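You operate a simulated robot arm through the tools that you are given. There is no shell and no other tool. Be economical: measure what you need, move in short steps, check, and stop when the job is done.

Carry out the task below with a simulated robot arm. There is one attempt and no reset: what you move stays moved.

JOB
Shut the rusty part in the orange box and latch it.
Fine: press the orange bench button once when it is latched.
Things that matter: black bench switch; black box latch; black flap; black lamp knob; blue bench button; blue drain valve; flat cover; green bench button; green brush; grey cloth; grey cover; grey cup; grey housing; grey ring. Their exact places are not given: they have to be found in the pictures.

It is judged by the outcome, as a careful person would: the job done as asked, and still so three seconds after it is handed in. It fails if anything else is knocked over, pushed out of place, dropped, spilled or broken.

ROBOT AND FRAMES
A 7-joint arm with a fingered hand on a trunk, on a base that drives. Base frame: it is fixed to the floor where the robot stands at the start and does not move with it; the origin is under the middle of the robot, x ahead of it, y to its left, z up; the surface under the hand at the start is at about z = 806. Readings come in mm, degrees, newtons and seconds.
Its first joint turns from -115.0 to 115.0 degrees. Places, roughly: black bench switch [100, -300, 700]; black box latch [700, 0, 700]; black flap [-400, -900, 800]; black lamp knob [500, -800, 1200]; blue bench button [200, -100, 600]; blue drain valve [-300, -900, 600]; green bench button [300, 0, 600]; grey housing [0, -1250, 1000]; lot knob [-200, -700, 700]; orange bench button [100, -200, 600]; orange box [800, -100, 500]; orange lid [800, -100, 800]; square lamp [700, -400, 1300]; square mirror [400, -900, 900]. Payload 5 kg.
The tool frame sits at the grasp point between the pads (the TCP): z along the fingers, y along the line on which they close. The tips reach 32 mm beyond it. Largest opening 160 mm; the body of the gripper starts 89 mm behind the TCP. The gripper is a hand of 4 fingers: y runs from the thumb to the fingers, the wrist lies at [0, 0, -267] in the tool frame.
Orientation is told as [roll, pitch, yaw] about the base's x, y, z axes, in that order, counted from this pose: with the fingers straight down and closing along the base's y, the tool's x points along the base's -x, its y along +y and its z along -z.

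CONTROLS
- The arm moves only by the tool servo_tool. Its arguments are lists of equal length, an entry for each row: "linear": the shift along the tool's x, y, z in units of 250 mm (1.0 is 250 mm), a list of three; "angular": the turn, a rotation vector about the tool's x, y, z in units of 45 degrees (1.0 is 45 degrees), a list of three. In form: {"linear": [[dx, dy, dz], ...], "angular": [[wx, wy, wz], ...]}. A call has 1 to 20 rows; each row is the pose to reach, as a shift and turn from the pose commanded when the call began, along the tool's axes at that moment. A call with a number of a shift or a turn outside -1 to 1 is refused whole. A row lasts 0.2 s, in which the tool goes at most 50 mm and 8.6 degrees; a call with a longer step from one row to the next is refused whole. A pose out of reach is approached as far as the arm can. The call stops where the force on the tool passes 40 N (or 10 N more than at its start, if that is more) or the arm is blocked; 0.2 s more then pass. In this call time passes only in rows, and 0.2 s behind the last. It gives the time, the measured TCP pose, the force on the tool (base axes), the opening and the grip force at its end, in the units of the frame above (readings bear some noise), with the torque about the TCP (base axes, N m) and any sound that the robot's microphone picked up.
- Cameras (640 x 400 px; columns grow to the right, rows downward): "scene" is now at [-33.2, 130.9, 1778.2]; the picture's right is [-0.94, -0.33, 0.00], its down [-0.25, 0.71, -0.66] and it looks along [0.22, -0.62, -0.75] (base axes); focal length 291 px, centre (320, 200). "wrist" rides on the gripper at [80, -4, -114] in the tool frame; the picture's right is [0.05, 1.00, 0.00], its down [-0.82, 0.04, -0.58] and it looks along [-0.58, 0.03, 0.82] (tool axes); focal length 265 px, centre (320, 200).
- camera(camera): a new picture of that camera. The clock stands still meanwhile.
- move_column(by): slides the trunk up (or, below 0, down) by that many mm; the arm and the scene camera ride with it, the base frame stays. It gives what a move gives, with no picture.
- steer(legs): drives the robot by 1 to 6 legs, each [ahead, turn to the left] in mm and degrees, along the robot's own axes; the way and the turn of a leg run together, so that a leg with both is an arc; at most 1500 mm and 180 degrees a leg. The arm and the cameras ride along, it lands a little off, and it stops where it bumps. It gives what a move gives.
- move_fingers(finger1, finger2, finger3, thumb_bend): sets how far each is bent, from 0 (flat) to 1 (curled in); at 0.3 the hand is open as for a grip, at 0.7 the pads meet at the TCP. One left out holds its place. A second passes; each finger stops where it meets its share of the squeeze, and holds until it gets a number again. It is the only way to open and close the hand. It gives what a move gives, with no picture; readings hold the bend of each and the force on the fingers (four entries, about 0 where the hand has none), thumb and palm.
- head_to(pan, tilt): turns the head with the scene camera to pan (to the left, within 155 degrees either way) and tilt (down, from -29 to 69), counted from straight ahead of the robot. It gives what a move gives.
- point_at(camera, pixels): for up to 12 pixels [column, row] of the newest picture of that camera ("zoom" is the newest enlarged one), the place [x, y, z] in the base frame of the surface seen there, good to about 2 mm. The clock stands still meanwhile.
- inspect(camera, box): a new picture of the part [left, top, right, bottom] of that camera's present view, enlarged. The clock stands still meanwhile.
- close_job(): hands the job in; it is judged then, once.

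Go step by step. Measure first, check grasps and placings, and put right what went wrong. The budget is 80 turns and 68 pictures, counting those below and the enlarged ones. Unless the task says otherwise, let go and move clear before handing in, and close with one line.

The tools are called after ">>>" by a JSON object that holds its "fn" and its "kwargs". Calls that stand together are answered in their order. servo_tool: Moves the arm, as the interface text tells. Its arguments: {"type":"object","properties":{"linear":{"type":"array","items":{"type":"array","items":{"type":"number"}}},"angular":{"type":"array","items":{"type":"array","items":{"type":"number"}}}},"required":["linear","angular"]} The other tools are called the same way: move_column (by) slides the trunk up or down; move_fingers (finger1, finger2, finger3, thumb_bend) moves the fingers one by one; steer (legs) drives the base; head_to (pan, tilt) turns the head that bears the scene camera; camera (camera) takes a picture; point_at (camera, pixels) gives the place of the surface under pixels of a picture; inspect (camera, box) takes an enlarged picture of a part of a camera's view; close_job () hands the job in.

At the start:

```text
t: 0.0
position: [575.6, -276.7, 1223.8]
orientation: [0.0, 0.0, 0.0]
ft_force: [-0.2, 0.3, -0.5]
moment: [0.0, -0.01, 0.02]
opening: 160.0
finger_force: 0.1
shape: jaw
bend: [0.3, 0.3, 0.3, 0.3]
finger forces: [0.0, 0.1, 0.0, 0.1, 0.0, 0.0]
trunk travel left (down, up): [-625.0, 365.0]
robot x, y, heading: [0.5, 3.2, 0.1]
head pan, tilt: [-70.7, 49.0]
```

scene: 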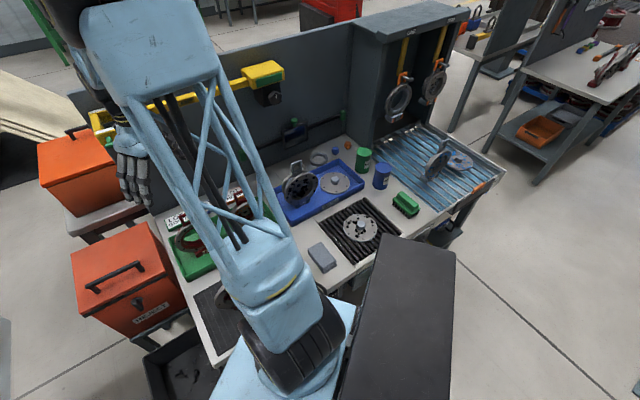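
wrist: 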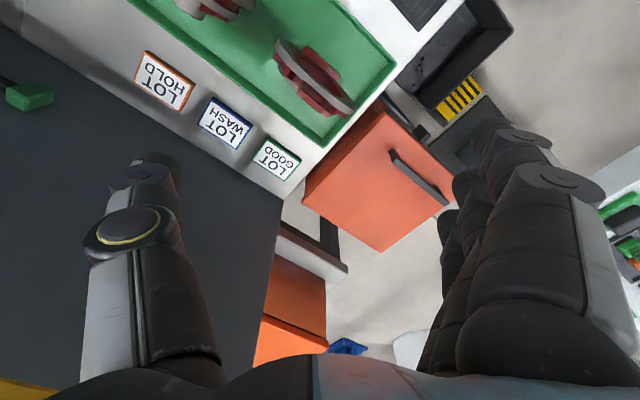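

The scene shows two orange boxes at left (about (125,275) and (80,170)) and a bench in the middle; I will turn the head toward the boxes and zoom in on parts.

>>> {"fn": "inspect", "kwargs": {"camera": "scene", "box": [20, 110, 260, 380]}}

>>> {"fn": "inspect", "kwargs": {"camera": "scene", "box": [240, 40, 520, 290]}}

>>> {"fn": "inspect", "kwargs": {"camera": "wrist", "box": [120, 0, 520, 250]}}

```text
1.48 times, centred on (140, 245) of scene
```

zoom: 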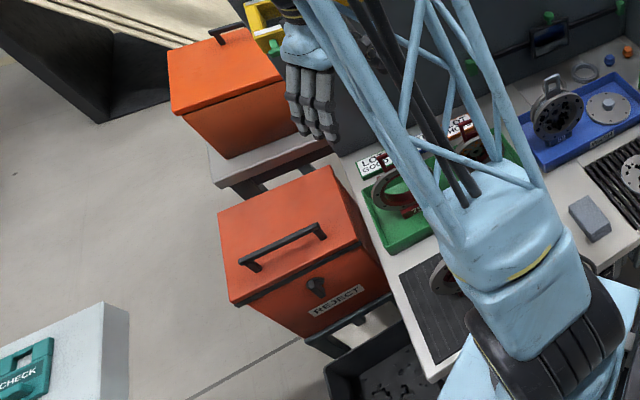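

```text
1.60 times, centred on (380, 165) of scene
```

zoom: 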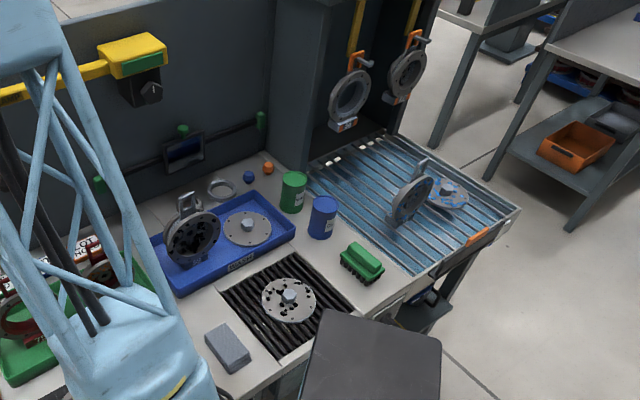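

```text
1.60 times, centred on (320, 125) of wrist
```

zoom: 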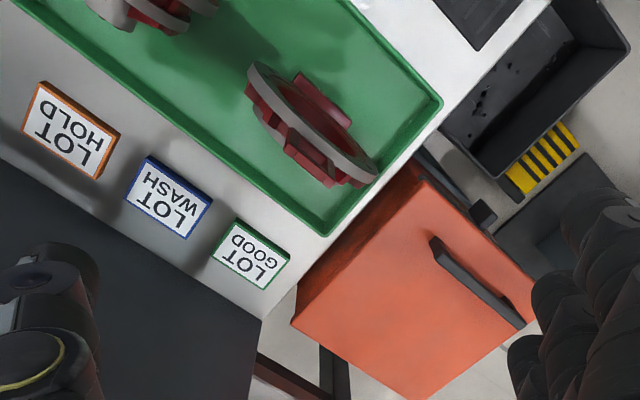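

The REJECT box with lid handle, front knob latch at zoom (315,287) is the orange box at about [800,-100]; the rusty part isn't identified yet. I'll turn the head to look more ahead.

>>> {"fn": "head_to", "kwargs": {"pan": -35, "tilt": 55}}

>>> {"fn": "camera", "kwargs": {"camera": "scene"}}

>>> {"fn": "head_to", "kwargs": {"pan": -100, "tilt": 55}}

>>> {"fn": "camera", "kwargs": {"camera": "scene"}}

```text
t: 1.0
position: [575.4, -277.0, 1224.4]
orientation: [0.0, 0.0, 0.0]
ft_force: [0.3, -0.3, 0.3]
moment: [-0.01, 0.02, -0.02]
opening: 159.9
finger_force: 0.0
shape: jaw
bend: [0.3, 0.3, 0.3, 0.3]
finger forces: [0.0, 0.0, 0.1, 0.1, 0.0, 0.0]
trunk travel left (down, up): [-625.0, 365.0]
robot x, y, heading: [-3.7, 0.1, -0.0]
head pan, tilt: [-35.0, 55.0]
```

```text
62 pictures are left
```

scene: 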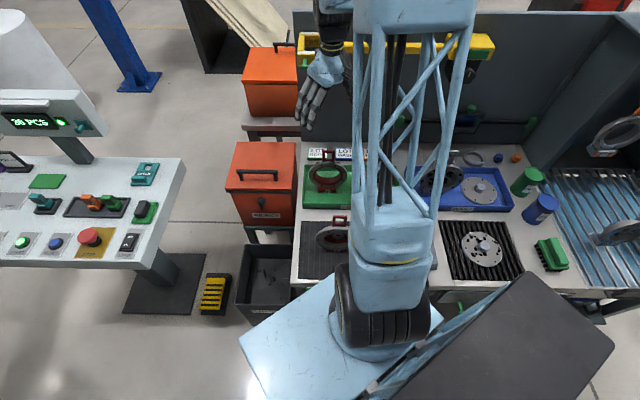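

```text
t: 2.4
position: [575.3, -276.0, 1224.0]
orientation: [-0.1, -0.1, 0.0]
ft_force: [-0.5, 0.4, 0.1]
moment: [-0.01, 0.0, 0.01]
opening: 159.7
finger_force: 0.0
shape: jaw
bend: [0.3, 0.3, 0.3, 0.3]
finger forces: [0.1, 0.1, 0.0, 0.0, 0.1, 0.1]
trunk travel left (down, up): [-625.0, 365.0]
robot x, y, heading: [1.3, 0.2, -0.2]
head pan, tilt: [-100.0, 55.0]
```

```text
61 pictures are left
```

scene: 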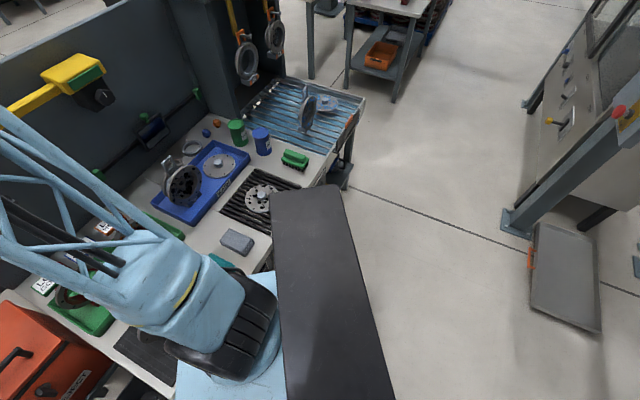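

From the pan -100 view, parts sit in blue tray, on the grate, in the wash sink, on hooks, and one on a mat hidden near the arm. I'll zoom in to look for rust.

>>> {"fn": "inspect", "kwargs": {"camera": "scene", "box": [140, 100, 300, 200]}}

>>> {"fn": "inspect", "kwargs": {"camera": "scene", "box": [220, 10, 380, 160]}}

>>> {"fn": "head_to", "kwargs": {"pan": -35, "tilt": 55}}

>>> {"fn": "inspect", "kwargs": {"camera": "scene", "box": [200, 120, 440, 320]}}

```text
4.00 times, centred on (220, 150) of scene
```

zoom: 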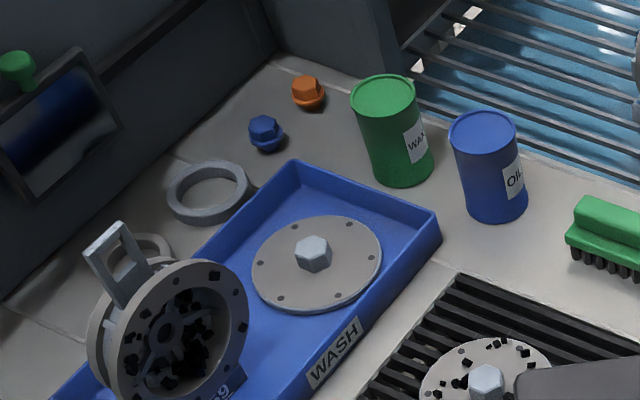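

```text
2.67 times, centred on (300, 85) of scene
```

zoom: 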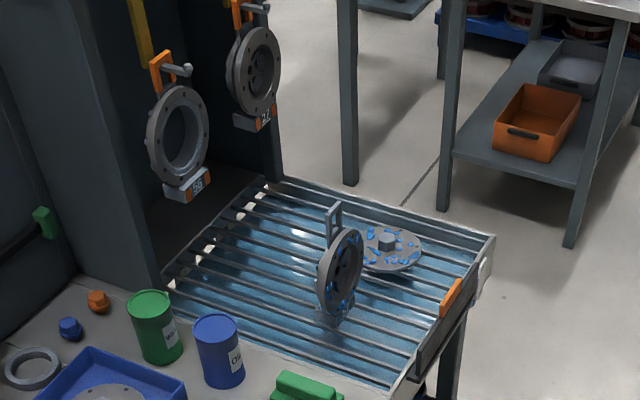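

```text
t: 3.7
position: [575.2, -278.0, 1225.1]
orientation: [0.1, 0.0, 0.0]
ft_force: [-0.5, -0.3, 0.1]
moment: [0.0, 0.02, 0.01]
opening: 160.0
finger_force: 0.0
shape: jaw
bend: [0.3, 0.3, 0.3, 0.3]
finger forces: [0.0, 0.0, 0.0, 0.1, 0.0, 0.0]
trunk travel left (down, up): [-625.0, 365.0]
robot x, y, heading: [-4.5, -1.2, 0.2]
head pan, tilt: [-35.0, 55.0]
```

```text
2.00 times, centred on (320, 220) of scene
```

zoom: 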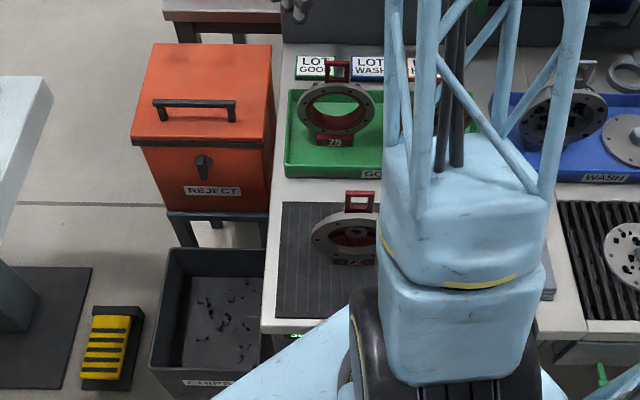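

I see a reddish housing on the mat at zoom (345,235) and another at (335,105) in the green GOOD tray. I'll measure these.

>>> {"fn": "point_at", "kwargs": {"camera": "zoom", "pixels": [[134, 138], [270, 140], [157, 45], [270, 47], [156, 102], [235, 102], [204, 167], [345, 260], [358, 195], [335, 142], [265, 325], [320, 250]]}}

>>> {"fn": "inspect", "kwargs": {"camera": "scene", "box": [290, 140, 390, 290]}}

```text
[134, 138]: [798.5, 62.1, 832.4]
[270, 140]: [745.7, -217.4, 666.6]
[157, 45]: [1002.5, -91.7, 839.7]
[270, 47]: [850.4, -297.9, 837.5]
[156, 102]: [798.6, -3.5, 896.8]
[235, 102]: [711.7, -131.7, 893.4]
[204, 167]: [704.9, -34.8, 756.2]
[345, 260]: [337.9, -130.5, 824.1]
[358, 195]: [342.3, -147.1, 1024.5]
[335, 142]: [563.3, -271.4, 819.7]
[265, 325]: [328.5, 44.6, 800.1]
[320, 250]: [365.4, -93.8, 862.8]
```

```text
2.67 times, centred on (340, 215) of scene
```

zoom: 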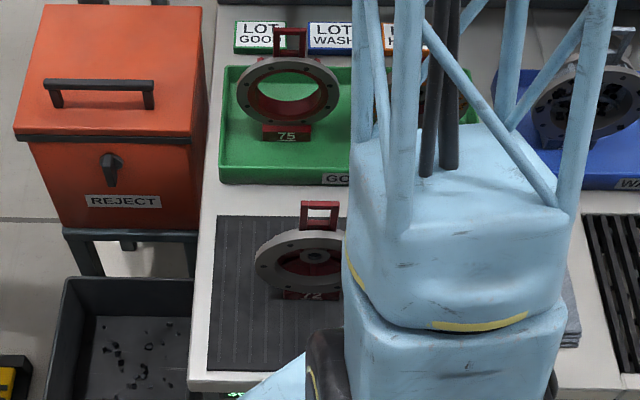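

The bench is turned about -34° and the parts sit too close to the robot; I want to back off, so I first look behind the robot.

>>> {"fn": "head_to", "kwargs": {"pan": 150, "tilt": 45}}

>>> {"fn": "camera", "kwargs": {"camera": "scene"}}

>>> {"fn": "head_to", "kwargs": {"pan": -150, "tilt": 45}}

>>> {"fn": "camera", "kwargs": {"camera": "scene"}}

```text
t: 6.5
position: [574.8, -276.8, 1224.7]
orientation: [-0.1, 0.0, 0.0]
ft_force: [-0.1, 0.2, 0.5]
moment: [0.0, 0.02, -0.02]
opening: 159.9
finger_force: 0.0
shape: jaw
bend: [0.3, 0.3, 0.3, 0.3]
finger forces: [0.0, 0.0, 0.0, 0.1, 0.0, 0.0]
trunk travel left (down, up): [-625.0, 365.0]
robot x, y, heading: [1.7, 0.3, 0.3]
head pan, tilt: [150.0, 45.0]
```

```text
56 pictures are left
```

scene: 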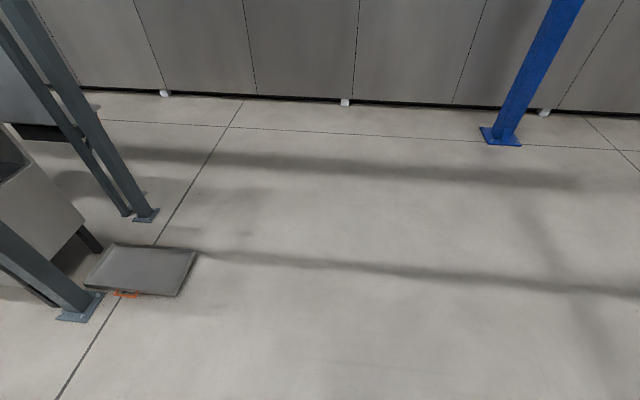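

```text
t: 10.6
position: [575.6, -276.8, 1223.6]
orientation: [0.0, 0.0, 0.0]
ft_force: [-0.1, 0.5, -0.3]
moment: [0.01, -0.02, 0.0]
opening: 159.9
finger_force: 0.2
shape: jaw
bend: [0.3, 0.3, 0.3, 0.3]
finger forces: [0.1, 0.0, 0.1, 0.0, 0.1, 0.1]
trunk travel left (down, up): [-625.0, 365.0]
robot x, y, heading: [1.3, -0.5, 0.3]
head pan, tilt: [-150.0, 45.0]
```

```text
55 pictures are left
```

scene: 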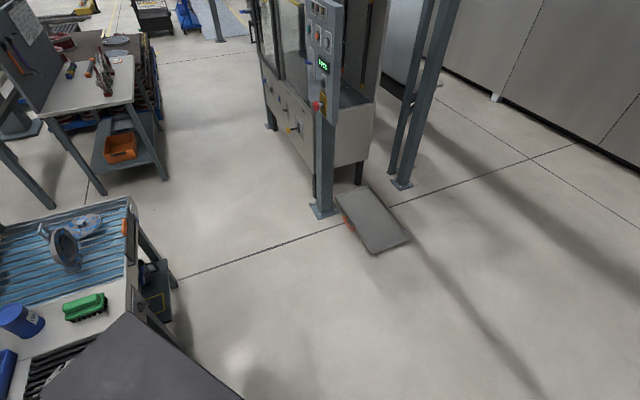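

Open floor behind; I measure the floor tray at (375,222) and the machine foot (323,210) to know the clearance.

>>> {"fn": "point_at", "kwargs": {"camera": "scene", "pixels": [[370, 252], [410, 240], [322, 216], [127, 230], [180, 320], [130, 195], [20, 400]]}}

>>> {"fn": "head_to", "kwargs": {"pan": 20, "tilt": 60}}

>>> {"fn": "camera", "kwargs": {"camera": "scene"}}

```text
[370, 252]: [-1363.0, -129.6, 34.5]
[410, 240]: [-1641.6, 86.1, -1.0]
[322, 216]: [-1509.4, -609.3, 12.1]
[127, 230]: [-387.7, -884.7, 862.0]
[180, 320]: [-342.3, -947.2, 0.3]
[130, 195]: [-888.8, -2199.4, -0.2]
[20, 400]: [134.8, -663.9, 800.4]
```

```text
t: 13.2
position: [575.5, -276.6, 1223.3]
orientation: [0.0, 0.0, 0.1]
ft_force: [0.2, -0.8, 0.4]
moment: [0.01, -0.04, 0.0]
opening: 160.0
finger_force: 0.1
shape: jaw
bend: [0.3, 0.3, 0.3, 0.3]
finger forces: [0.0, 0.0, 0.1, 0.0, 0.0, 0.1]
trunk travel left (down, up): [-625.0, 365.0]
robot x, y, heading: [0.3, 2.2, 0.3]
head pan, tilt: [20.0, 60.0]
```

```text
54 pictures are left
```

scene: 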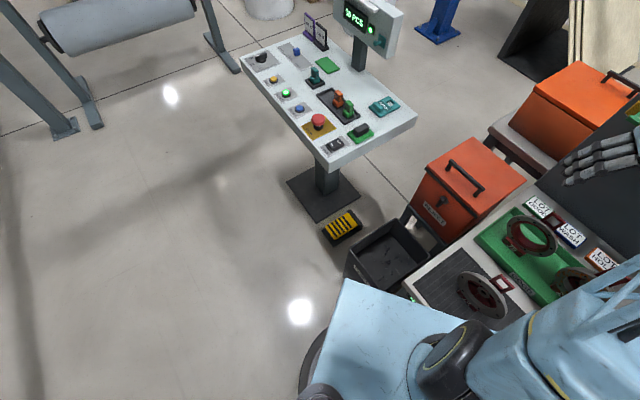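

Floor behind is clear for well over 1 m; I back away from the bench with an arc so that I end up facing it squarely.

>>> {"fn": "steer", "kwargs": {"legs": [[-400, -34]]}}

>>> {"fn": "head_to", "kwargs": {"pan": 20, "tilt": 40}}

>>> {"fn": "camera", "kwargs": {"camera": "scene"}}

>>> {"fn": "camera", "kwargs": {"camera": "wrist"}}

```text
t: 15.7
position: [-56.2, -435.3, 1223.6]
orientation: [0.0, 0.0, -34.0]
ft_force: [-0.6, -0.3, 0.2]
moment: [-0.02, -0.04, -0.01]
opening: 160.1
finger_force: 0.1
shape: jaw
bend: [0.3, 0.3, 0.3, 0.3]
finger forces: [0.0, 0.0, 0.0, 0.0, 0.1, 0.1]
trunk travel left (down, up): [-625.0, 365.0]
robot x, y, heading: [-379.1, 115.6, -33.8]
head pan, tilt: [20.0, 60.0]
```

```text
t: 16.5
position: [-56.6, -435.3, 1223.8]
orientation: [0.0, 0.0, -34.1]
ft_force: [-0.5, 0.3, 0.6]
moment: [0.01, -0.01, 0.03]
opening: 160.1
finger_force: 0.0
shape: jaw
bend: [0.3, 0.3, 0.3, 0.3]
finger forces: [0.0, 0.0, 0.1, 0.1, 0.1, 0.0]
trunk travel left (down, up): [-625.0, 365.0]
robot x, y, heading: [-376.7, 116.4, -33.8]
head pan, tilt: [20.0, 40.0]
```

```text
53 pictures are left
```

scene: 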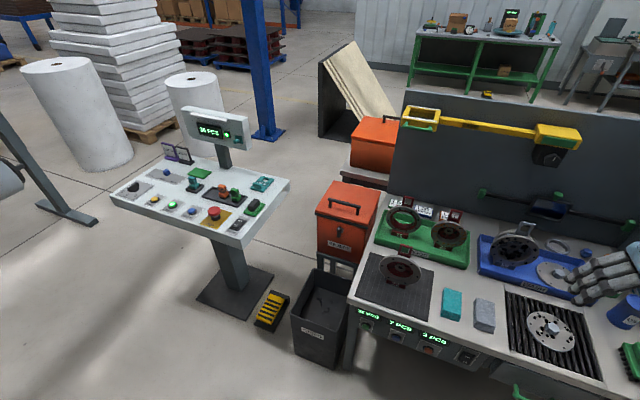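

```text
52 pictures are left
```

wrist: 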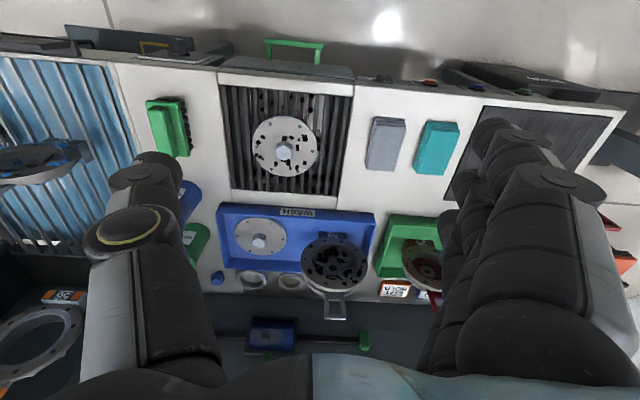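

Much better view now. I zoom in on the housings on mat/green tray and the bench's button panel (365-475, 310-360).

>>> {"fn": "inspect", "kwargs": {"camera": "scene", "box": [350, 200, 480, 281]}}

>>> {"fn": "inspect", "kwargs": {"camera": "scene", "box": [340, 295, 500, 395]}}

>>> {"fn": "inspect", "kwargs": {"camera": "scene", "box": [470, 120, 640, 320]}}

```text
4.92 times, centred on (415, 240) of scene
```

zoom: 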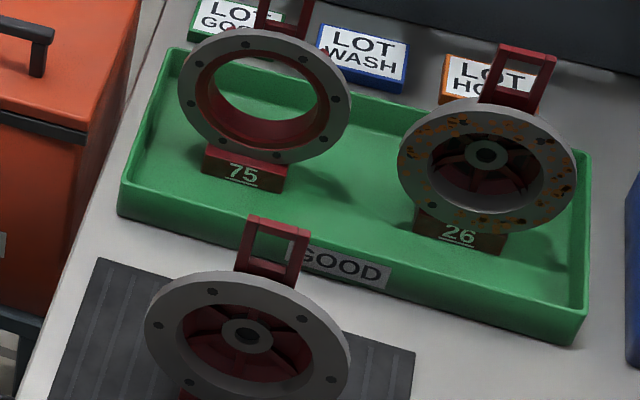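

```text
4.00 times, centred on (420, 345) of scene
```

zoom: 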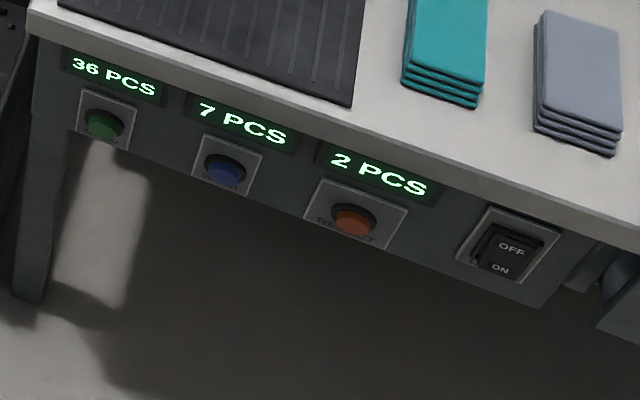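

```text
2.00 times, centred on (555, 220) of scene
```

zoom: 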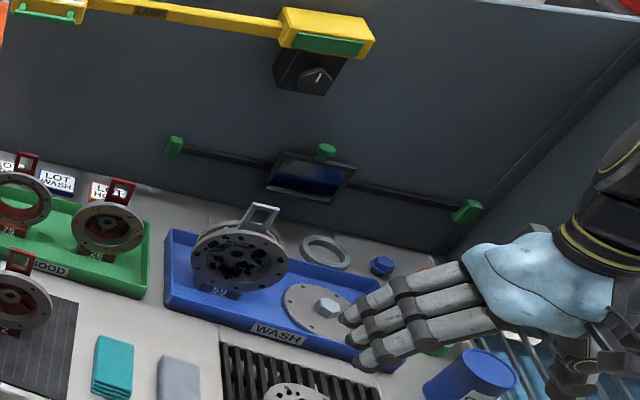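

Part 26 at zoom (485,165) in the green tray is clearly rust-spotted; the REJECT button is orange, counter 2 PCS. Now I measure part 26 and the box.

>>> {"fn": "inspect", "kwargs": {"camera": "scene", "box": [410, 200, 490, 280]}}

>>> {"fn": "point_at", "kwargs": {"camera": "zoom", "pixels": [[276, 80], [236, 75], [318, 80], [230, 120], [305, 120], [269, 200], [269, 290], [180, 210], [350, 210], [269, 265], [320, 300], [235, 320]]}}

>>> {"fn": "inspect", "kwargs": {"camera": "scene", "box": [305, 175, 385, 275]}}

```text
5.00 times, centred on (450, 240) of scene
```

zoom: 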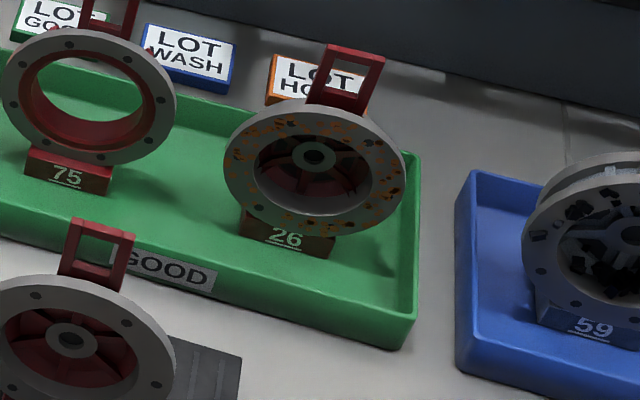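

```text
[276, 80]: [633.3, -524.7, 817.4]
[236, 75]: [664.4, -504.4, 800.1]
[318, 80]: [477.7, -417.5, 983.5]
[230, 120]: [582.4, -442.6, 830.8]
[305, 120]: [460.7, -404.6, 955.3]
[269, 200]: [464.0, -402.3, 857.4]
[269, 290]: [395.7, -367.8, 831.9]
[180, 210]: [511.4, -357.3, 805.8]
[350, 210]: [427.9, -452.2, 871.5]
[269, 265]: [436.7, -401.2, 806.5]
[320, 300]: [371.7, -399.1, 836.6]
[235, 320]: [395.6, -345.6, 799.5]
```

```text
4.00 times, centred on (345, 225) of scene
```

zoom: 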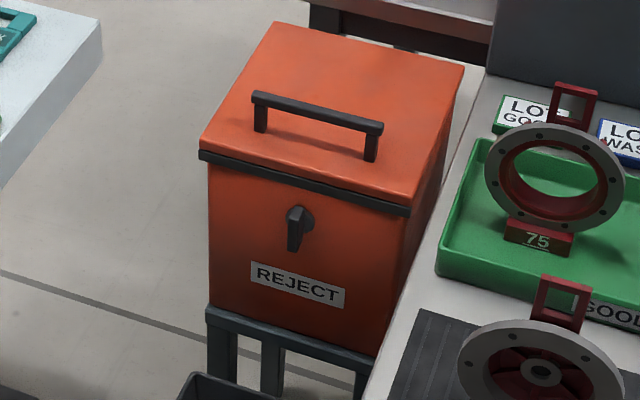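

Now measure the box: lid corners, handle ends, latch (298,228).

>>> {"fn": "point_at", "kwargs": {"camera": "zoom", "pixels": [[203, 148], [409, 200], [276, 26], [462, 68], [255, 96], [380, 127], [298, 215], [294, 245], [312, 220], [330, 106], [250, 250], [212, 300]]}}

>>> {"fn": "inspect", "kwargs": {"camera": "scene", "box": [420, 200, 480, 260]}}

```text
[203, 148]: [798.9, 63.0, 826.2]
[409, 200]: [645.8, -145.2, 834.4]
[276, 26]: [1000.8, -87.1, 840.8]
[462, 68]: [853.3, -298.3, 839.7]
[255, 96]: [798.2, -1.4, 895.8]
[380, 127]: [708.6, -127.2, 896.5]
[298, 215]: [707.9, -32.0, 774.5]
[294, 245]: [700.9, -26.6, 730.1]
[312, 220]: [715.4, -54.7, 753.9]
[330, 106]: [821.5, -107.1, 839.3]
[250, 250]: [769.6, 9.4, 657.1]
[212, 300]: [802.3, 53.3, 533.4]
```

```text
6.67 times, centred on (450, 230) of scene
```

zoom: 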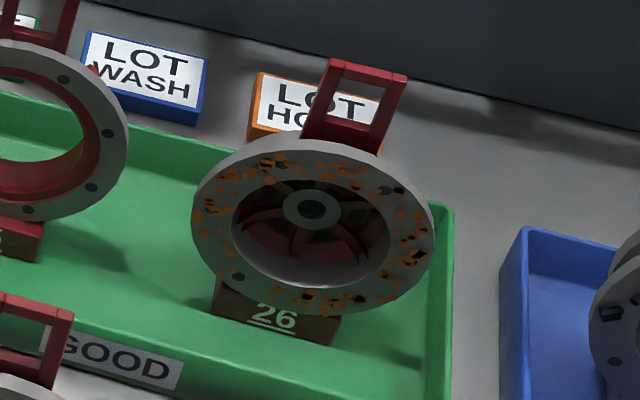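

>>> {"fn": "point_at", "kwargs": {"camera": "zoom", "pixels": [[330, 62], [405, 76], [365, 70], [308, 130], [380, 150], [196, 200], [432, 250], [325, 143], [300, 295], [215, 300], [335, 340], [270, 270]]}}

>>> {"fn": "inspect", "kwargs": {"camera": "wrist", "box": [360, 190, 460, 310]}}

```text
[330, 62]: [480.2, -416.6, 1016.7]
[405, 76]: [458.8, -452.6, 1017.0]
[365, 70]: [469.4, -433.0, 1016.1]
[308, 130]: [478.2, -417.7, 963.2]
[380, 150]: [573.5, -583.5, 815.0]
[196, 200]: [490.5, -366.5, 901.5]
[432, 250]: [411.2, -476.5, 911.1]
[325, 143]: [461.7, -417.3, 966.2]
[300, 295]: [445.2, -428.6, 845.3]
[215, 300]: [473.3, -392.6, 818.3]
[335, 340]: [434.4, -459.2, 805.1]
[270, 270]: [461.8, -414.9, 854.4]
```

```text
3.33 times, centred on (410, 250) of wrist
```

zoom: 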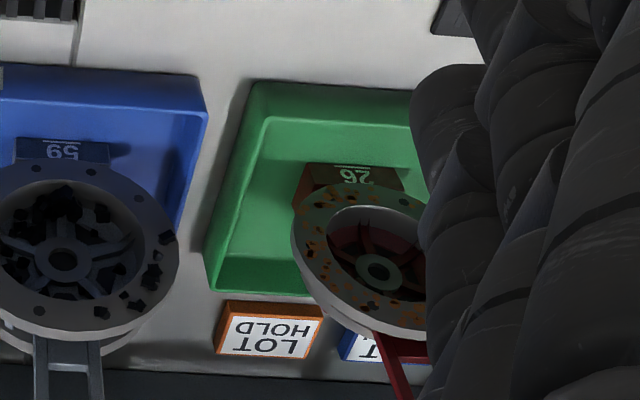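

Handle of part 26: top bar at z≈1017, from (480,-417) to (459,-453); lid handle bar at z≈896. Before driving back I measure nearby hazards: lamp beam, panel, control desk, chips bin.

>>> {"fn": "point_at", "kwargs": {"camera": "scene", "pixels": [[245, 235], [290, 182], [420, 120], [555, 135], [550, 158], [405, 100], [395, 180], [325, 355], [300, 320], [375, 125], [352, 140], [300, 300]]}}

>>> {"fn": "inspect", "kwargs": {"camera": "scene", "box": [325, 215, 365, 245]}}

```text
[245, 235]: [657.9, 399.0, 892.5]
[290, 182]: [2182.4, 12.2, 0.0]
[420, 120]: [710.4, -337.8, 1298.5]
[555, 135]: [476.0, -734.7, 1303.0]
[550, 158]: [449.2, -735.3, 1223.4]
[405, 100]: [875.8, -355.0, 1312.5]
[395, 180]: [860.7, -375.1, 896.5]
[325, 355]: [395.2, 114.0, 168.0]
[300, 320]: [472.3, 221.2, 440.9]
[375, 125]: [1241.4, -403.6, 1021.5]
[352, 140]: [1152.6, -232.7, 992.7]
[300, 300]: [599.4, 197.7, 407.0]
```

```text
13.33 times, centred on (345, 230) of scene
```

zoom: 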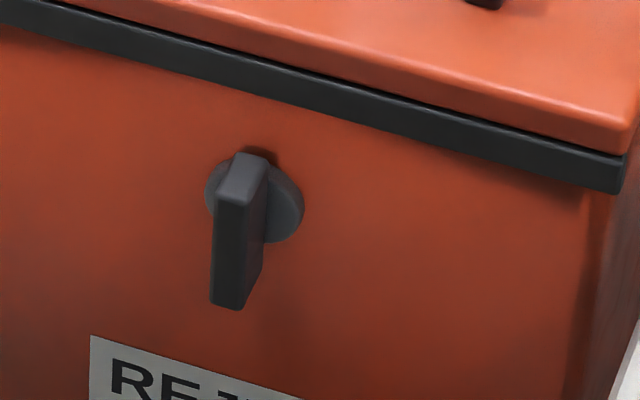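

>>> {"fn": "point_at", "kwargs": {"camera": "zoom", "pixels": [[250, 160], [232, 185], [215, 300], [240, 300], [290, 210], [238, 250], [260, 235], [150, 200], [350, 230], [300, 90]]}}

>>> {"fn": "steer", "kwargs": {"legs": [[400, 34]]}}

>>> {"fn": "head_to", "kwargs": {"pan": -15, "tilt": 45}}

>>> {"fn": "camera", "kwargs": {"camera": "scene"}}

```text
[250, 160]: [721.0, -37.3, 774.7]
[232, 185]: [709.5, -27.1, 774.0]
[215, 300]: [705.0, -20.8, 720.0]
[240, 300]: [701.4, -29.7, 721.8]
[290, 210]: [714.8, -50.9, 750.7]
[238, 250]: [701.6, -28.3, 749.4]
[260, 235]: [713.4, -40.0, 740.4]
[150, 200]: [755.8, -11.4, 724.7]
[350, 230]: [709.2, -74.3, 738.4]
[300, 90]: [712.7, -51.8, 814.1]
```

```text
t: 19.0
position: [568.0, -276.6, 1223.7]
orientation: [-0.1, 0.1, -0.2]
ft_force: [-0.1, -0.7, -0.1]
moment: [-0.02, 0.03, 0.03]
opening: 159.8
finger_force: 0.0
shape: jaw
bend: [0.3, 0.3, 0.3, 0.3]
finger forces: [0.0, 0.1, 0.0, 0.0, 0.0, 0.1]
trunk travel left (down, up): [-625.0, 365.0]
robot x, y, heading: [-7.1, -0.3, -0.0]
head pan, tilt: [20.0, 40.0]
```

```text
t: 20.0
position: [568.1, -275.8, 1223.1]
orientation: [-0.1, 0.0, -0.2]
ft_force: [0.2, 0.0, 0.3]
moment: [0.0, 0.0, 0.02]
opening: 159.7
finger_force: 0.0
shape: jaw
bend: [0.3, 0.3, 0.3, 0.3]
finger forces: [0.0, 0.0, 0.0, 0.1, 0.1, 0.0]
trunk travel left (down, up): [-625.0, 365.0]
robot x, y, heading: [-10.5, -0.2, -0.4]
head pan, tilt: [-15.0, 45.0]
```

```text
43 pictures are left
```

scene: 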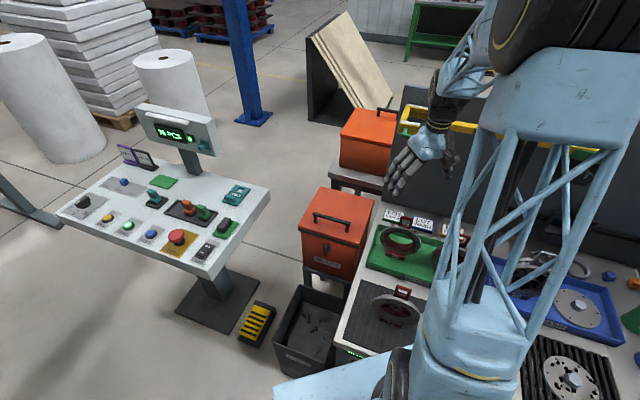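

Back at start spot; lid handle bar centre is (753,-64), top z 896. I move the hand above it, turning yaw +45 on the way.

>>> {"fn": "servo_tool", "kwargs": {"linear": [[-0.074, 0.085, 0.05], [-0.148, 0.17, 0.11], [-0.222, 0.254, 0.18], [-0.296, 0.339, 0.26], [-0.37, 0.424, 0.35], [-0.444, 0.509, 0.45], [-0.518, 0.594, 0.55], [-0.592, 0.678, 0.65], [-0.666, 0.763, 0.75], [-0.74, 0.848, 0.85]], "angular": [[0, 0, -0.1], [0, 0, -0.2], [0, 0, -0.3], [0, 0, -0.4], [0, 0, -0.5], [0, 0, -0.6], [0, 0, -0.7], [0, 0, -0.8], [0, 0, -0.9], [0, 0, -1.0]]}}

>>> {"fn": "servo_tool", "kwargs": {"linear": [[0, 0, 0], [0, 0, 0]], "angular": [[0, 0, -0.12], [0, 0, -0.24]]}}

>>> {"fn": "camera", "kwargs": {"camera": "wrist"}}

>>> {"fn": "camera", "kwargs": {"camera": "scene"}}

```text
t: 22.2
position: [755.5, -65.3, 1009.4]
orientation: [0.1, 0.0, 44.9]
ft_force: [-0.3, -0.3, -0.2]
moment: [-0.01, 0.01, -0.01]
opening: 160.0
finger_force: 0.0
shape: jaw
bend: [0.3, 0.3, 0.3, 0.3]
finger forces: [0.0, 0.0, 0.0, 0.0, 0.0, 0.0]
trunk travel left (down, up): [-625.0, 365.0]
robot x, y, heading: [-8.1, -1.8, -0.1]
head pan, tilt: [-15.0, 45.0]
```

```text
t: 22.8
position: [752.6, -66.0, 1011.3]
orientation: [0.0, 0.1, 55.7]
ft_force: [-0.5, 1.0, -0.6]
moment: [0.0, 0.05, 0.03]
opening: 160.0
finger_force: 0.0
shape: jaw
bend: [0.3, 0.3, 0.3, 0.3]
finger forces: [0.1, 0.0, 0.0, 0.0, 0.0, 0.0]
trunk travel left (down, up): [-625.0, 365.0]
robot x, y, heading: [-8.5, 0.3, -0.1]
head pan, tilt: [-15.0, 45.0]
```

```text
42 pictures are left
```

wrist: 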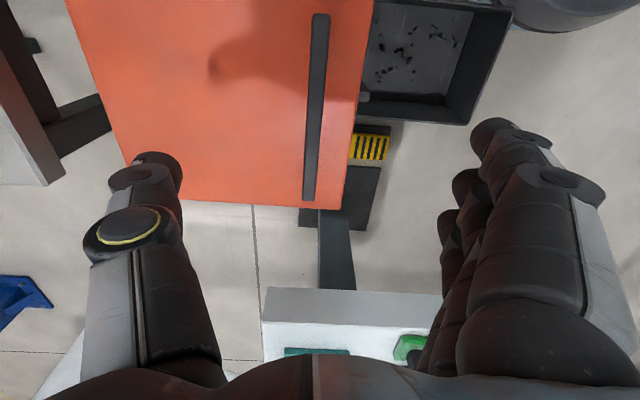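

```text
41 pictures are left
```

scene: 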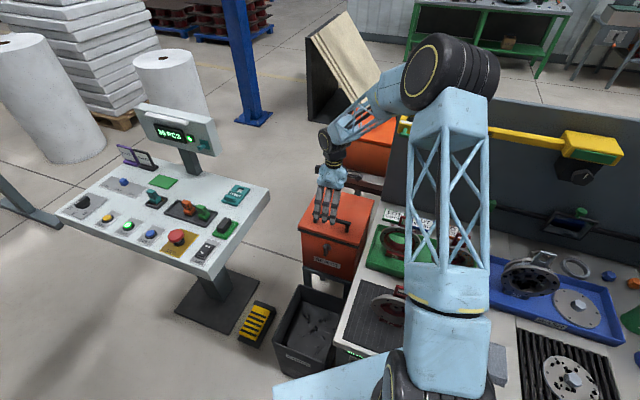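

Handle is centred between the fingers (col ~317). Descend to TCP z≈889 and close on the bar.

>>> {"fn": "servo_tool", "kwargs": {"linear": [[0, 0, 0.16], [0, 0, 0.32], [0, 0, 0.42], [0, 0, 0.488]], "angular": [[0, 0, 0], [0, 0, 0], [0, 0, 0], [0, 0, 0]]}}

>>> {"fn": "move_fingers", "kwargs": {"finger1": 0.75, "finger2": 0.75, "finger3": 0.75, "thumb_bend": 0.75}}

>>> {"fn": "camera", "kwargs": {"camera": "wrist"}}

```text
t: 23.8
position: [753.3, -64.3, 889.1]
orientation: [0.0, -0.1, 55.6]
ft_force: [0.4, -0.5, 1.1]
moment: [0.04, -0.01, 0.0]
opening: 159.8
finger_force: 0.0
shape: jaw
bend: [0.3, 0.3, 0.3, 0.3]
finger forces: [0.1, 0.0, 0.0, 0.0, 0.0, 0.0]
trunk travel left (down, up): [-625.0, 365.0]
robot x, y, heading: [-5.7, 0.8, -0.1]
head pan, tilt: [-15.0, 45.0]
```

```text
t: 24.8
position: [753.5, -64.9, 888.2]
orientation: [-0.1, 0.0, 55.6]
ft_force: [8.1, -4.9, -5.2]
moment: [0.05, 0.02, 0.0]
opening: 19.2
finger_force: 8.2
shape: fingers
bend: [0.74, 0.74, 0.75, 0.7]
finger forces: [1.1, 0.1, 0.7, 0.1, 14.6, 0.1]
trunk travel left (down, up): [-625.0, 365.0]
robot x, y, heading: [-6.7, 2.0, 0.0]
head pan, tilt: [-15.0, 45.0]
```

```text
40 pictures are left
```

wrist: 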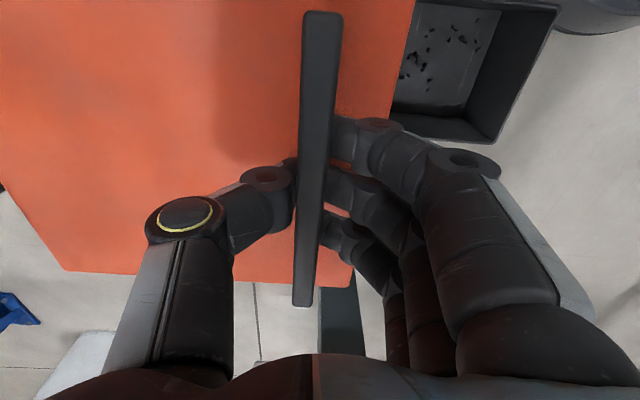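

Bar is held (opening 19, thumb 14.6 N). I lift gently by 12 mm to test whether the lid is free.

>>> {"fn": "servo_tool", "kwargs": {"linear": [[0, 0.004, -0.016], [0, 0.0, -0.03], [0, -0.005, -0.05]], "angular": [[0, 0, 0], [0, 0, 0], [0, 0, 0]]}}

>>> {"fn": "inspect", "kwargs": {"camera": "scene", "box": [280, 170, 400, 290]}}

```text
t: 25.6
position: [754.9, -66.0, 898.6]
orientation: [0.1, 0.0, 55.7]
ft_force: [13.0, -5.7, -14.1]
moment: [0.12, 0.06, 0.05]
opening: 20.1
finger_force: 10.6
shape: fingers
bend: [0.75, 0.74, 0.75, 0.69]
finger forces: [1.9, 0.0, 0.6, 0.0, 18.4, 0.1]
trunk travel left (down, up): [-625.0, 365.0]
robot x, y, heading: [-4.8, 4.9, -0.3]
head pan, tilt: [-15.0, 45.0]
```

```text
3.33 times, centred on (340, 230) of scene
```

zoom: 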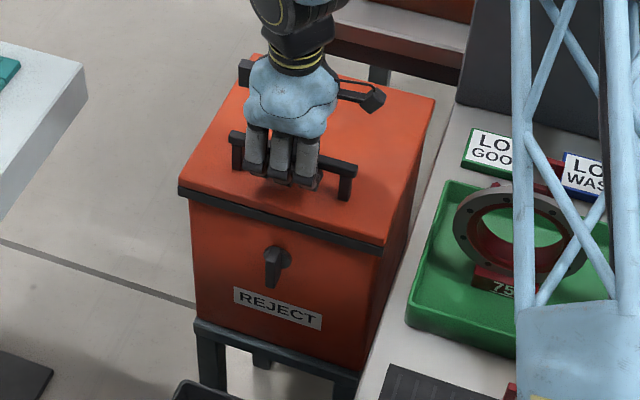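

>>> {"fn": "point_at", "kwargs": {"camera": "zoom", "pixels": [[235, 134], [348, 168], [200, 180], [340, 220], [300, 208], [255, 62], [430, 100]]}}

>>> {"fn": "inspect", "kwargs": {"camera": "scene", "box": [300, 215, 360, 260]}}

```text
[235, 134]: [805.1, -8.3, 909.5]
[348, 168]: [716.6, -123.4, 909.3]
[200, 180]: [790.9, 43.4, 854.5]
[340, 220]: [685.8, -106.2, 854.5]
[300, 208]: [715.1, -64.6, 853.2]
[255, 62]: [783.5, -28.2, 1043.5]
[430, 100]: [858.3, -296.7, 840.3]
```

```text
8.89 times, centred on (330, 238) of scene
```

zoom: 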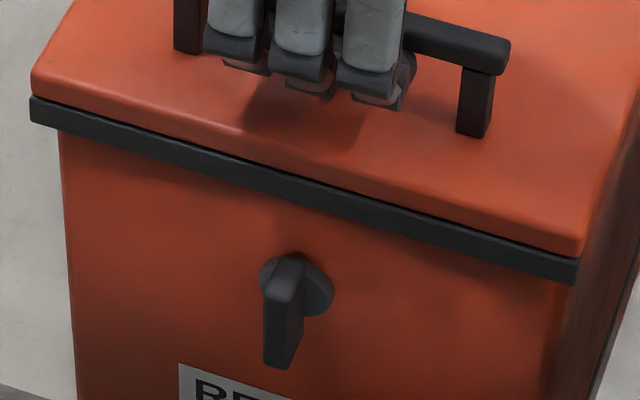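

The lid came up freely (front lip 826→854, hinge at back), so the latch lever-down is unlatched. Opening by the handle would need reaching behind the lid, so I'll set it down again and instead lift it from under its overhanging lip.

>>> {"fn": "servo_tool", "kwargs": {"linear": [[0, 0.003, 0.025], [0, 0.005, 0.05]], "angular": [[0, 0, 0], [0, 0, 0]]}}

>>> {"fn": "move_fingers", "kwargs": {"finger1": 0.3, "finger2": 0.3, "finger3": 0.3, "thumb_bend": 0.3}}

>>> {"fn": "servo_tool", "kwargs": {"linear": [[0, 0, -0.1], [0, 0, -0.25], [0, 0, -0.4], [0, 0, -0.56], [0, 0, -0.72]], "angular": [[0, 0, 0], [0, 0, 0], [0, 0, 0], [0, 0, 0], [0, 0, 0]]}}

```text
t: 26.2
position: [752.7, -65.6, 889.2]
orientation: [0.0, 0.0, 55.7]
ft_force: [7.0, -4.2, -4.9]
moment: [0.03, -0.01, -0.03]
opening: 19.9
finger_force: 7.8
shape: fingers
bend: [0.75, 0.74, 0.75, 0.69]
finger forces: [1.3, 0.0, 0.6, 0.1, 13.1, 0.2]
trunk travel left (down, up): [-625.0, 365.0]
robot x, y, heading: [-6.7, 1.5, 0.1]
head pan, tilt: [-15.0, 45.0]
```

```text
t: 27.2
position: [752.4, -63.0, 888.8]
orientation: [0.0, 0.1, 55.6]
ft_force: [-0.6, 0.3, 0.5]
moment: [0.01, 0.0, 0.03]
opening: 169.8
finger_force: 0.1
shape: fingers
bend: [0.3, 0.3, 0.3, 0.3]
finger forces: [0.0, 0.0, 0.0, 0.0, 0.1, 0.0]
trunk travel left (down, up): [-625.0, 365.0]
robot x, y, heading: [-7.0, -0.3, -0.4]
head pan, tilt: [-15.0, 45.0]
```

```text
t: 28.4
position: [753.0, -65.3, 1068.9]
orientation: [0.0, 0.0, 55.7]
ft_force: [0.7, 0.3, -0.4]
moment: [-0.02, -0.01, 0.0]
opening: 170.4
finger_force: 0.1
shape: fingers
bend: [0.3, 0.3, 0.3, 0.3]
finger forces: [0.0, 0.0, 0.1, 0.0, 0.1, 0.1]
trunk travel left (down, up): [-625.0, 365.0]
robot x, y, heading: [-8.8, 0.4, -0.3]
head pan, tilt: [-15.0, 45.0]
```

Hand free at z 1069. Now I move in front of the box (n≈520 mm) and turn the hand toward pointing forward along the box depth.

>>> {"fn": "servo_tool", "kwargs": {"linear": [[0.03, 0.07, 0], [0.06, 0.14, 0], [0.09, 0.21, 0], [0.12, 0.28, 0], [0.15, 0.35, 0], [0.18, 0.42, 0], [0.21, 0.49, 0], [0.236, 0.564, 0]], "angular": [[0, 0, 0.125], [0, 0, 0.25], [0, 0, 0.375], [0, 0, 0.5], [0, 0, 0.625], [0, 0, 0.75], [0, 0, 0.875], [0, 0, 1.0]]}}

>>> {"fn": "servo_tool", "kwargs": {"linear": [[0, 0, 0], [0, 0, 0], [0, 0, 0], [0, 0, 0], [0, 0, 0], [0, 0, 0]], "angular": [[0, 0, 0.167], [0, 0, 0.333], [0, 0, 0.5], [0, 0, 0.667], [0, 0, 0.833], [0, 0, 1.0]]}}

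>>> {"fn": "servo_tool", "kwargs": {"linear": [[0, 0, 0], [0, 0, 0], [0, 0, 0], [0, 0, 0], [0, 0, 0], [0, 0, 0]], "angular": [[0, -0.167, 0], [0, -0.333, 0], [0, -0.5, 0], [0, -0.667, 0], [0, -0.833, 0], [0, -1.0, 0]]}}

>>> {"fn": "servo_tool", "kwargs": {"linear": [[0, 0, 0], [0, 0, 0], [0, 0, 0], [0, 0, 0], [0, 0, 0], [0, 0, 0]], "angular": [[0, -0.167, 0], [0, -0.333, 0], [0, -0.5, 0], [0, -0.667, 0], [0, -0.833, 0], [0, -1.0, 0]]}}

>>> {"fn": "move_fingers", "kwargs": {"finger1": 0.7, "finger2": 0.7, "finger3": 0.7, "thumb_bend": 0.7}}

>>> {"fn": "camera", "kwargs": {"camera": "scene"}}

>>> {"fn": "camera", "kwargs": {"camera": "wrist"}}

```text
t: 30.2
position: [600.7, -35.0, 1069.7]
orientation: [0.0, 0.0, 10.5]
ft_force: [0.2, 0.1, -0.3]
moment: [0.0, -0.01, 0.0]
opening: 170.0
finger_force: 0.0
shape: fingers
bend: [0.3, 0.3, 0.3, 0.3]
finger forces: [0.0, 0.1, 0.0, 0.0, 0.0, 0.0]
trunk travel left (down, up): [-625.0, 365.0]
robot x, y, heading: [-10.2, 3.4, 0.0]
head pan, tilt: [-15.0, 45.0]
```

```text
t: 31.6
position: [601.9, -33.5, 1069.3]
orientation: [-0.1, -0.1, -34.5]
ft_force: [0.9, -0.4, -0.1]
moment: [-0.01, 0.02, -0.02]
opening: 170.2
finger_force: 0.0
shape: fingers
bend: [0.3, 0.3, 0.3, 0.3]
finger forces: [0.1, 0.1, 0.0, 0.0, 0.0, 0.1]
trunk travel left (down, up): [-625.0, 365.0]
robot x, y, heading: [-8.9, 1.7, 0.2]
head pan, tilt: [-15.0, 45.0]
```

```text
t: 33.2
position: [549.6, -236.9, 1070.8]
orientation: [0.2, -45.0, -56.5]
ft_force: [-0.3, -0.2, -0.4]
moment: [-0.01, 0.0, -0.02]
opening: 171.0
finger_force: 0.0
shape: fingers
bend: [0.3, 0.3, 0.3, 0.3]
finger forces: [0.0, 0.1, 0.0, 0.1, 0.1, 0.0]
trunk travel left (down, up): [-625.0, 365.0]
robot x, y, heading: [-9.1, 2.8, -0.1]
head pan, tilt: [-15.0, 45.0]
stopped in row 6: the arm was blocked; the commanded pose is now the measured one
```

```text
t: 34.6
position: [560.6, -215.9, 1069.5]
orientation: [59.6, -81.9, -116.4]
ft_force: [-0.5, -0.5, 0.6]
moment: [-0.02, -0.02, 0.01]
opening: 170.9
finger_force: 0.1
shape: fingers
bend: [0.3, 0.3, 0.3, 0.3]
finger forces: [0.1, 0.0, 0.0, 0.1, 0.0, 0.1]
trunk travel left (down, up): [-625.0, 365.0]
robot x, y, heading: [-8.2, -2.3, 0.0]
head pan, tilt: [-15.0, 45.0]
```

```text
t: 34.9
position: [559.8, -215.1, 1067.6]
orientation: [58.4, -81.5, -115.1]
ft_force: [0.2, -0.6, 0.4]
moment: [0.0, 0.01, 0.0]
opening: 24.4
finger_force: 0.0
shape: fingers
bend: [0.7, 0.7, 0.7, 0.7]
finger forces: [0.1, 0.0, 0.1, 0.1, 0.0, 0.0]
trunk travel left (down, up): [-625.0, 365.0]
robot x, y, heading: [-9.7, 1.9, -0.2]
head pan, tilt: [-15.0, 45.0]
stopped: the arm was blocked; the commanded pose is now the measured one
```

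```text
37 pictures are left
```

scene: 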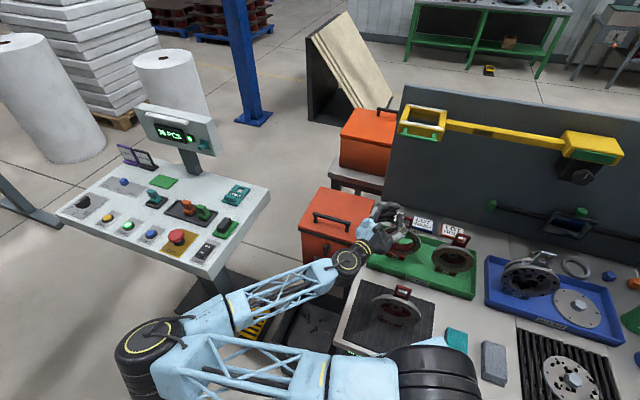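

```text
36 pictures are left
```

wrist: 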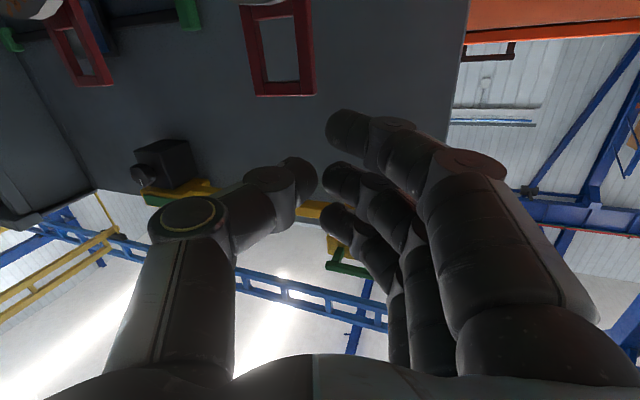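

The hand is forward-pointing but drifted right (now at (560,-215), heading -56°); I shift it left/back in front of the box and correct the heading by +22°.

>>> {"fn": "servo_tool", "kwargs": {"linear": [[-0.04, 0.0, -0.08], [-0.05, 0.05, -0.16], [-0.05, 0.11, -0.24], [-0.05, 0.19, -0.32], [-0.05, 0.27, -0.4], [-0.05, 0.36, -0.48], [-0.05, 0.45, -0.54], [-0.05, 0.53, -0.59]], "angular": [[0, 0, 0], [0, 0, 0], [-0.08, 0, 0], [-0.16, 0, 0], [-0.24, 0, 0], [-0.32, 0, 0], [-0.4, 0, 0], [-0.49, 0, 0]]}}

>>> {"fn": "camera", "kwargs": {"camera": "scene"}}

```text
t: 36.7
position: [589.3, -23.0, 1109.3]
orientation: [80.6, -81.8, -115.2]
ft_force: [0.6, -0.2, -0.1]
moment: [-0.02, -0.03, -0.02]
opening: 23.7
finger_force: 0.0
shape: fingers
bend: [0.7, 0.7, 0.7, 0.7]
finger forces: [0.0, 0.1, 0.1, 0.0, 0.0, 0.0]
trunk travel left (down, up): [-625.0, 365.0]
robot x, y, heading: [-7.5, 6.3, -0.2]
head pan, tilt: [-15.0, 45.0]
```

```text
35 pictures are left
```

scene: 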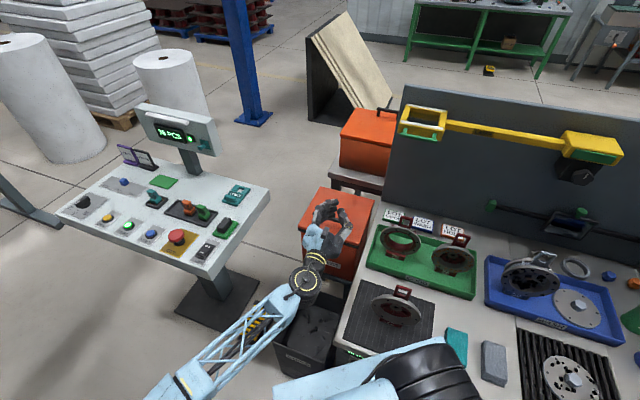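

Hand is now in front of the box. Before descending I check heights of the elbow/forearm, lip bottom and surroundings.

>>> {"fn": "point_at", "kwargs": {"camera": "scene", "pixels": [[305, 280], [240, 335], [190, 380], [275, 310], [285, 345], [245, 215], [215, 275], [430, 370]]}}

>>> {"fn": "servo_tool", "kwargs": {"linear": [[0, 0, 0], [0, 0, 0], [0, 0, 0]], "angular": [[0, -0.12, -0.06], [0, -0.24, -0.12], [0, -0.35, -0.18]]}}

>>> {"fn": "inspect", "kwargs": {"camera": "scene", "box": [270, 180, 390, 300]}}

```text
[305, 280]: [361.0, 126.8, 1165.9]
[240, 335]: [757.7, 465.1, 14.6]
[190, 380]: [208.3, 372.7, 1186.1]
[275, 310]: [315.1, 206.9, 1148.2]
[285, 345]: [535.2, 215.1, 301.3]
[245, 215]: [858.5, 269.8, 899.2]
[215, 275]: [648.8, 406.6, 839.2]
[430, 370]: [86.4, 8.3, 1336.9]
```

```text
t: 37.4
position: [585.2, 6.5, 1096.6]
orientation: [85.5, -75.8, -123.3]
ft_force: [-0.3, -0.5, 0.1]
moment: [0.0, -0.02, -0.01]
opening: 23.8
finger_force: 0.0
shape: fingers
bend: [0.7, 0.7, 0.7, 0.7]
finger forces: [0.0, 0.0, 0.0, 0.0, 0.0, 0.0]
trunk travel left (down, up): [-625.0, 365.0]
robot x, y, heading: [-8.0, 0.3, -0.1]
head pan, tilt: [-15.0, 45.0]
stopped in row 3: the arm was blocked; the commanded pose is now the measured one
```

```text
3.33 times, centred on (330, 240) of scene
```

zoom: 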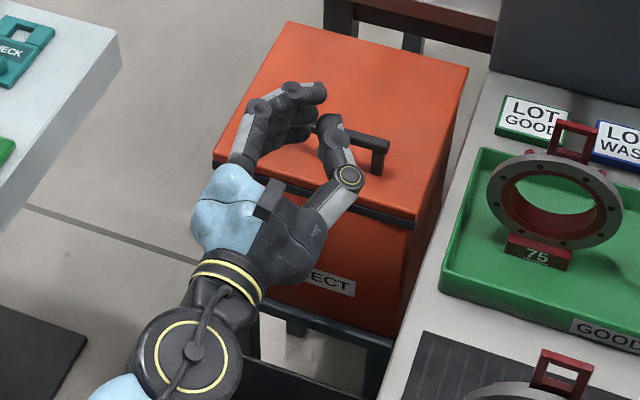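

Elbow is at z≈1150 and clear of the desk, so I can lower everything with the column. First measure the beak's top: fingertips at zoom (318,90), (335,125).

>>> {"fn": "point_at", "kwargs": {"camera": "zoom", "pixels": [[318, 90], [292, 88], [262, 105], [335, 125], [345, 175], [325, 100], [300, 135], [215, 215], [250, 195]]}}

>>> {"fn": "move_column", "kwargs": {"by": -330}}

>>> {"fn": "camera", "kwargs": {"camera": "scene"}}

>>> {"fn": "camera", "kwargs": {"camera": "wrist"}}

```text
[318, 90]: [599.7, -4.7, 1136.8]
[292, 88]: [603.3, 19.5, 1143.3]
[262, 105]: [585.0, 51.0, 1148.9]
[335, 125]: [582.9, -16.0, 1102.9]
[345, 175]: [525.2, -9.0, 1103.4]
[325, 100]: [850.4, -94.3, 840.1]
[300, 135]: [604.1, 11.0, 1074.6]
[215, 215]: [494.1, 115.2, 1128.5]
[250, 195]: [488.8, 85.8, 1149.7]
```

```text
t: 40.6
position: [583.5, 6.0, 766.4]
orientation: [85.6, -75.9, -123.8]
ft_force: [-0.6, 0.2, -0.1]
moment: [0.0, 0.01, 0.03]
opening: 23.8
finger_force: 0.0
shape: fingers
bend: [0.7, 0.7, 0.7, 0.7]
finger forces: [0.0, 0.0, 0.0, 0.0, 0.1, 0.0]
trunk travel left (down, up): [-295.0, 695.0]
robot x, y, heading: [-3.8, -0.7, 0.0]
head pan, tilt: [-15.0, 45.0]
```

```text
33 pictures are left
```

scene: 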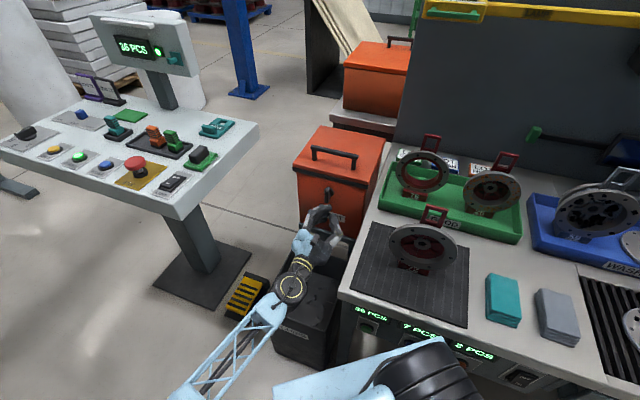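

```text
32 pictures are left
```

wrist: 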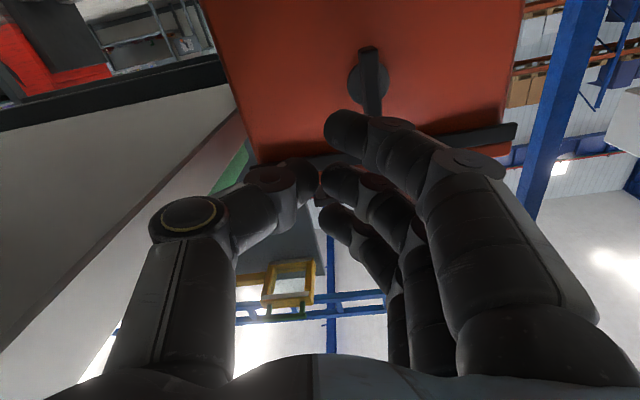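

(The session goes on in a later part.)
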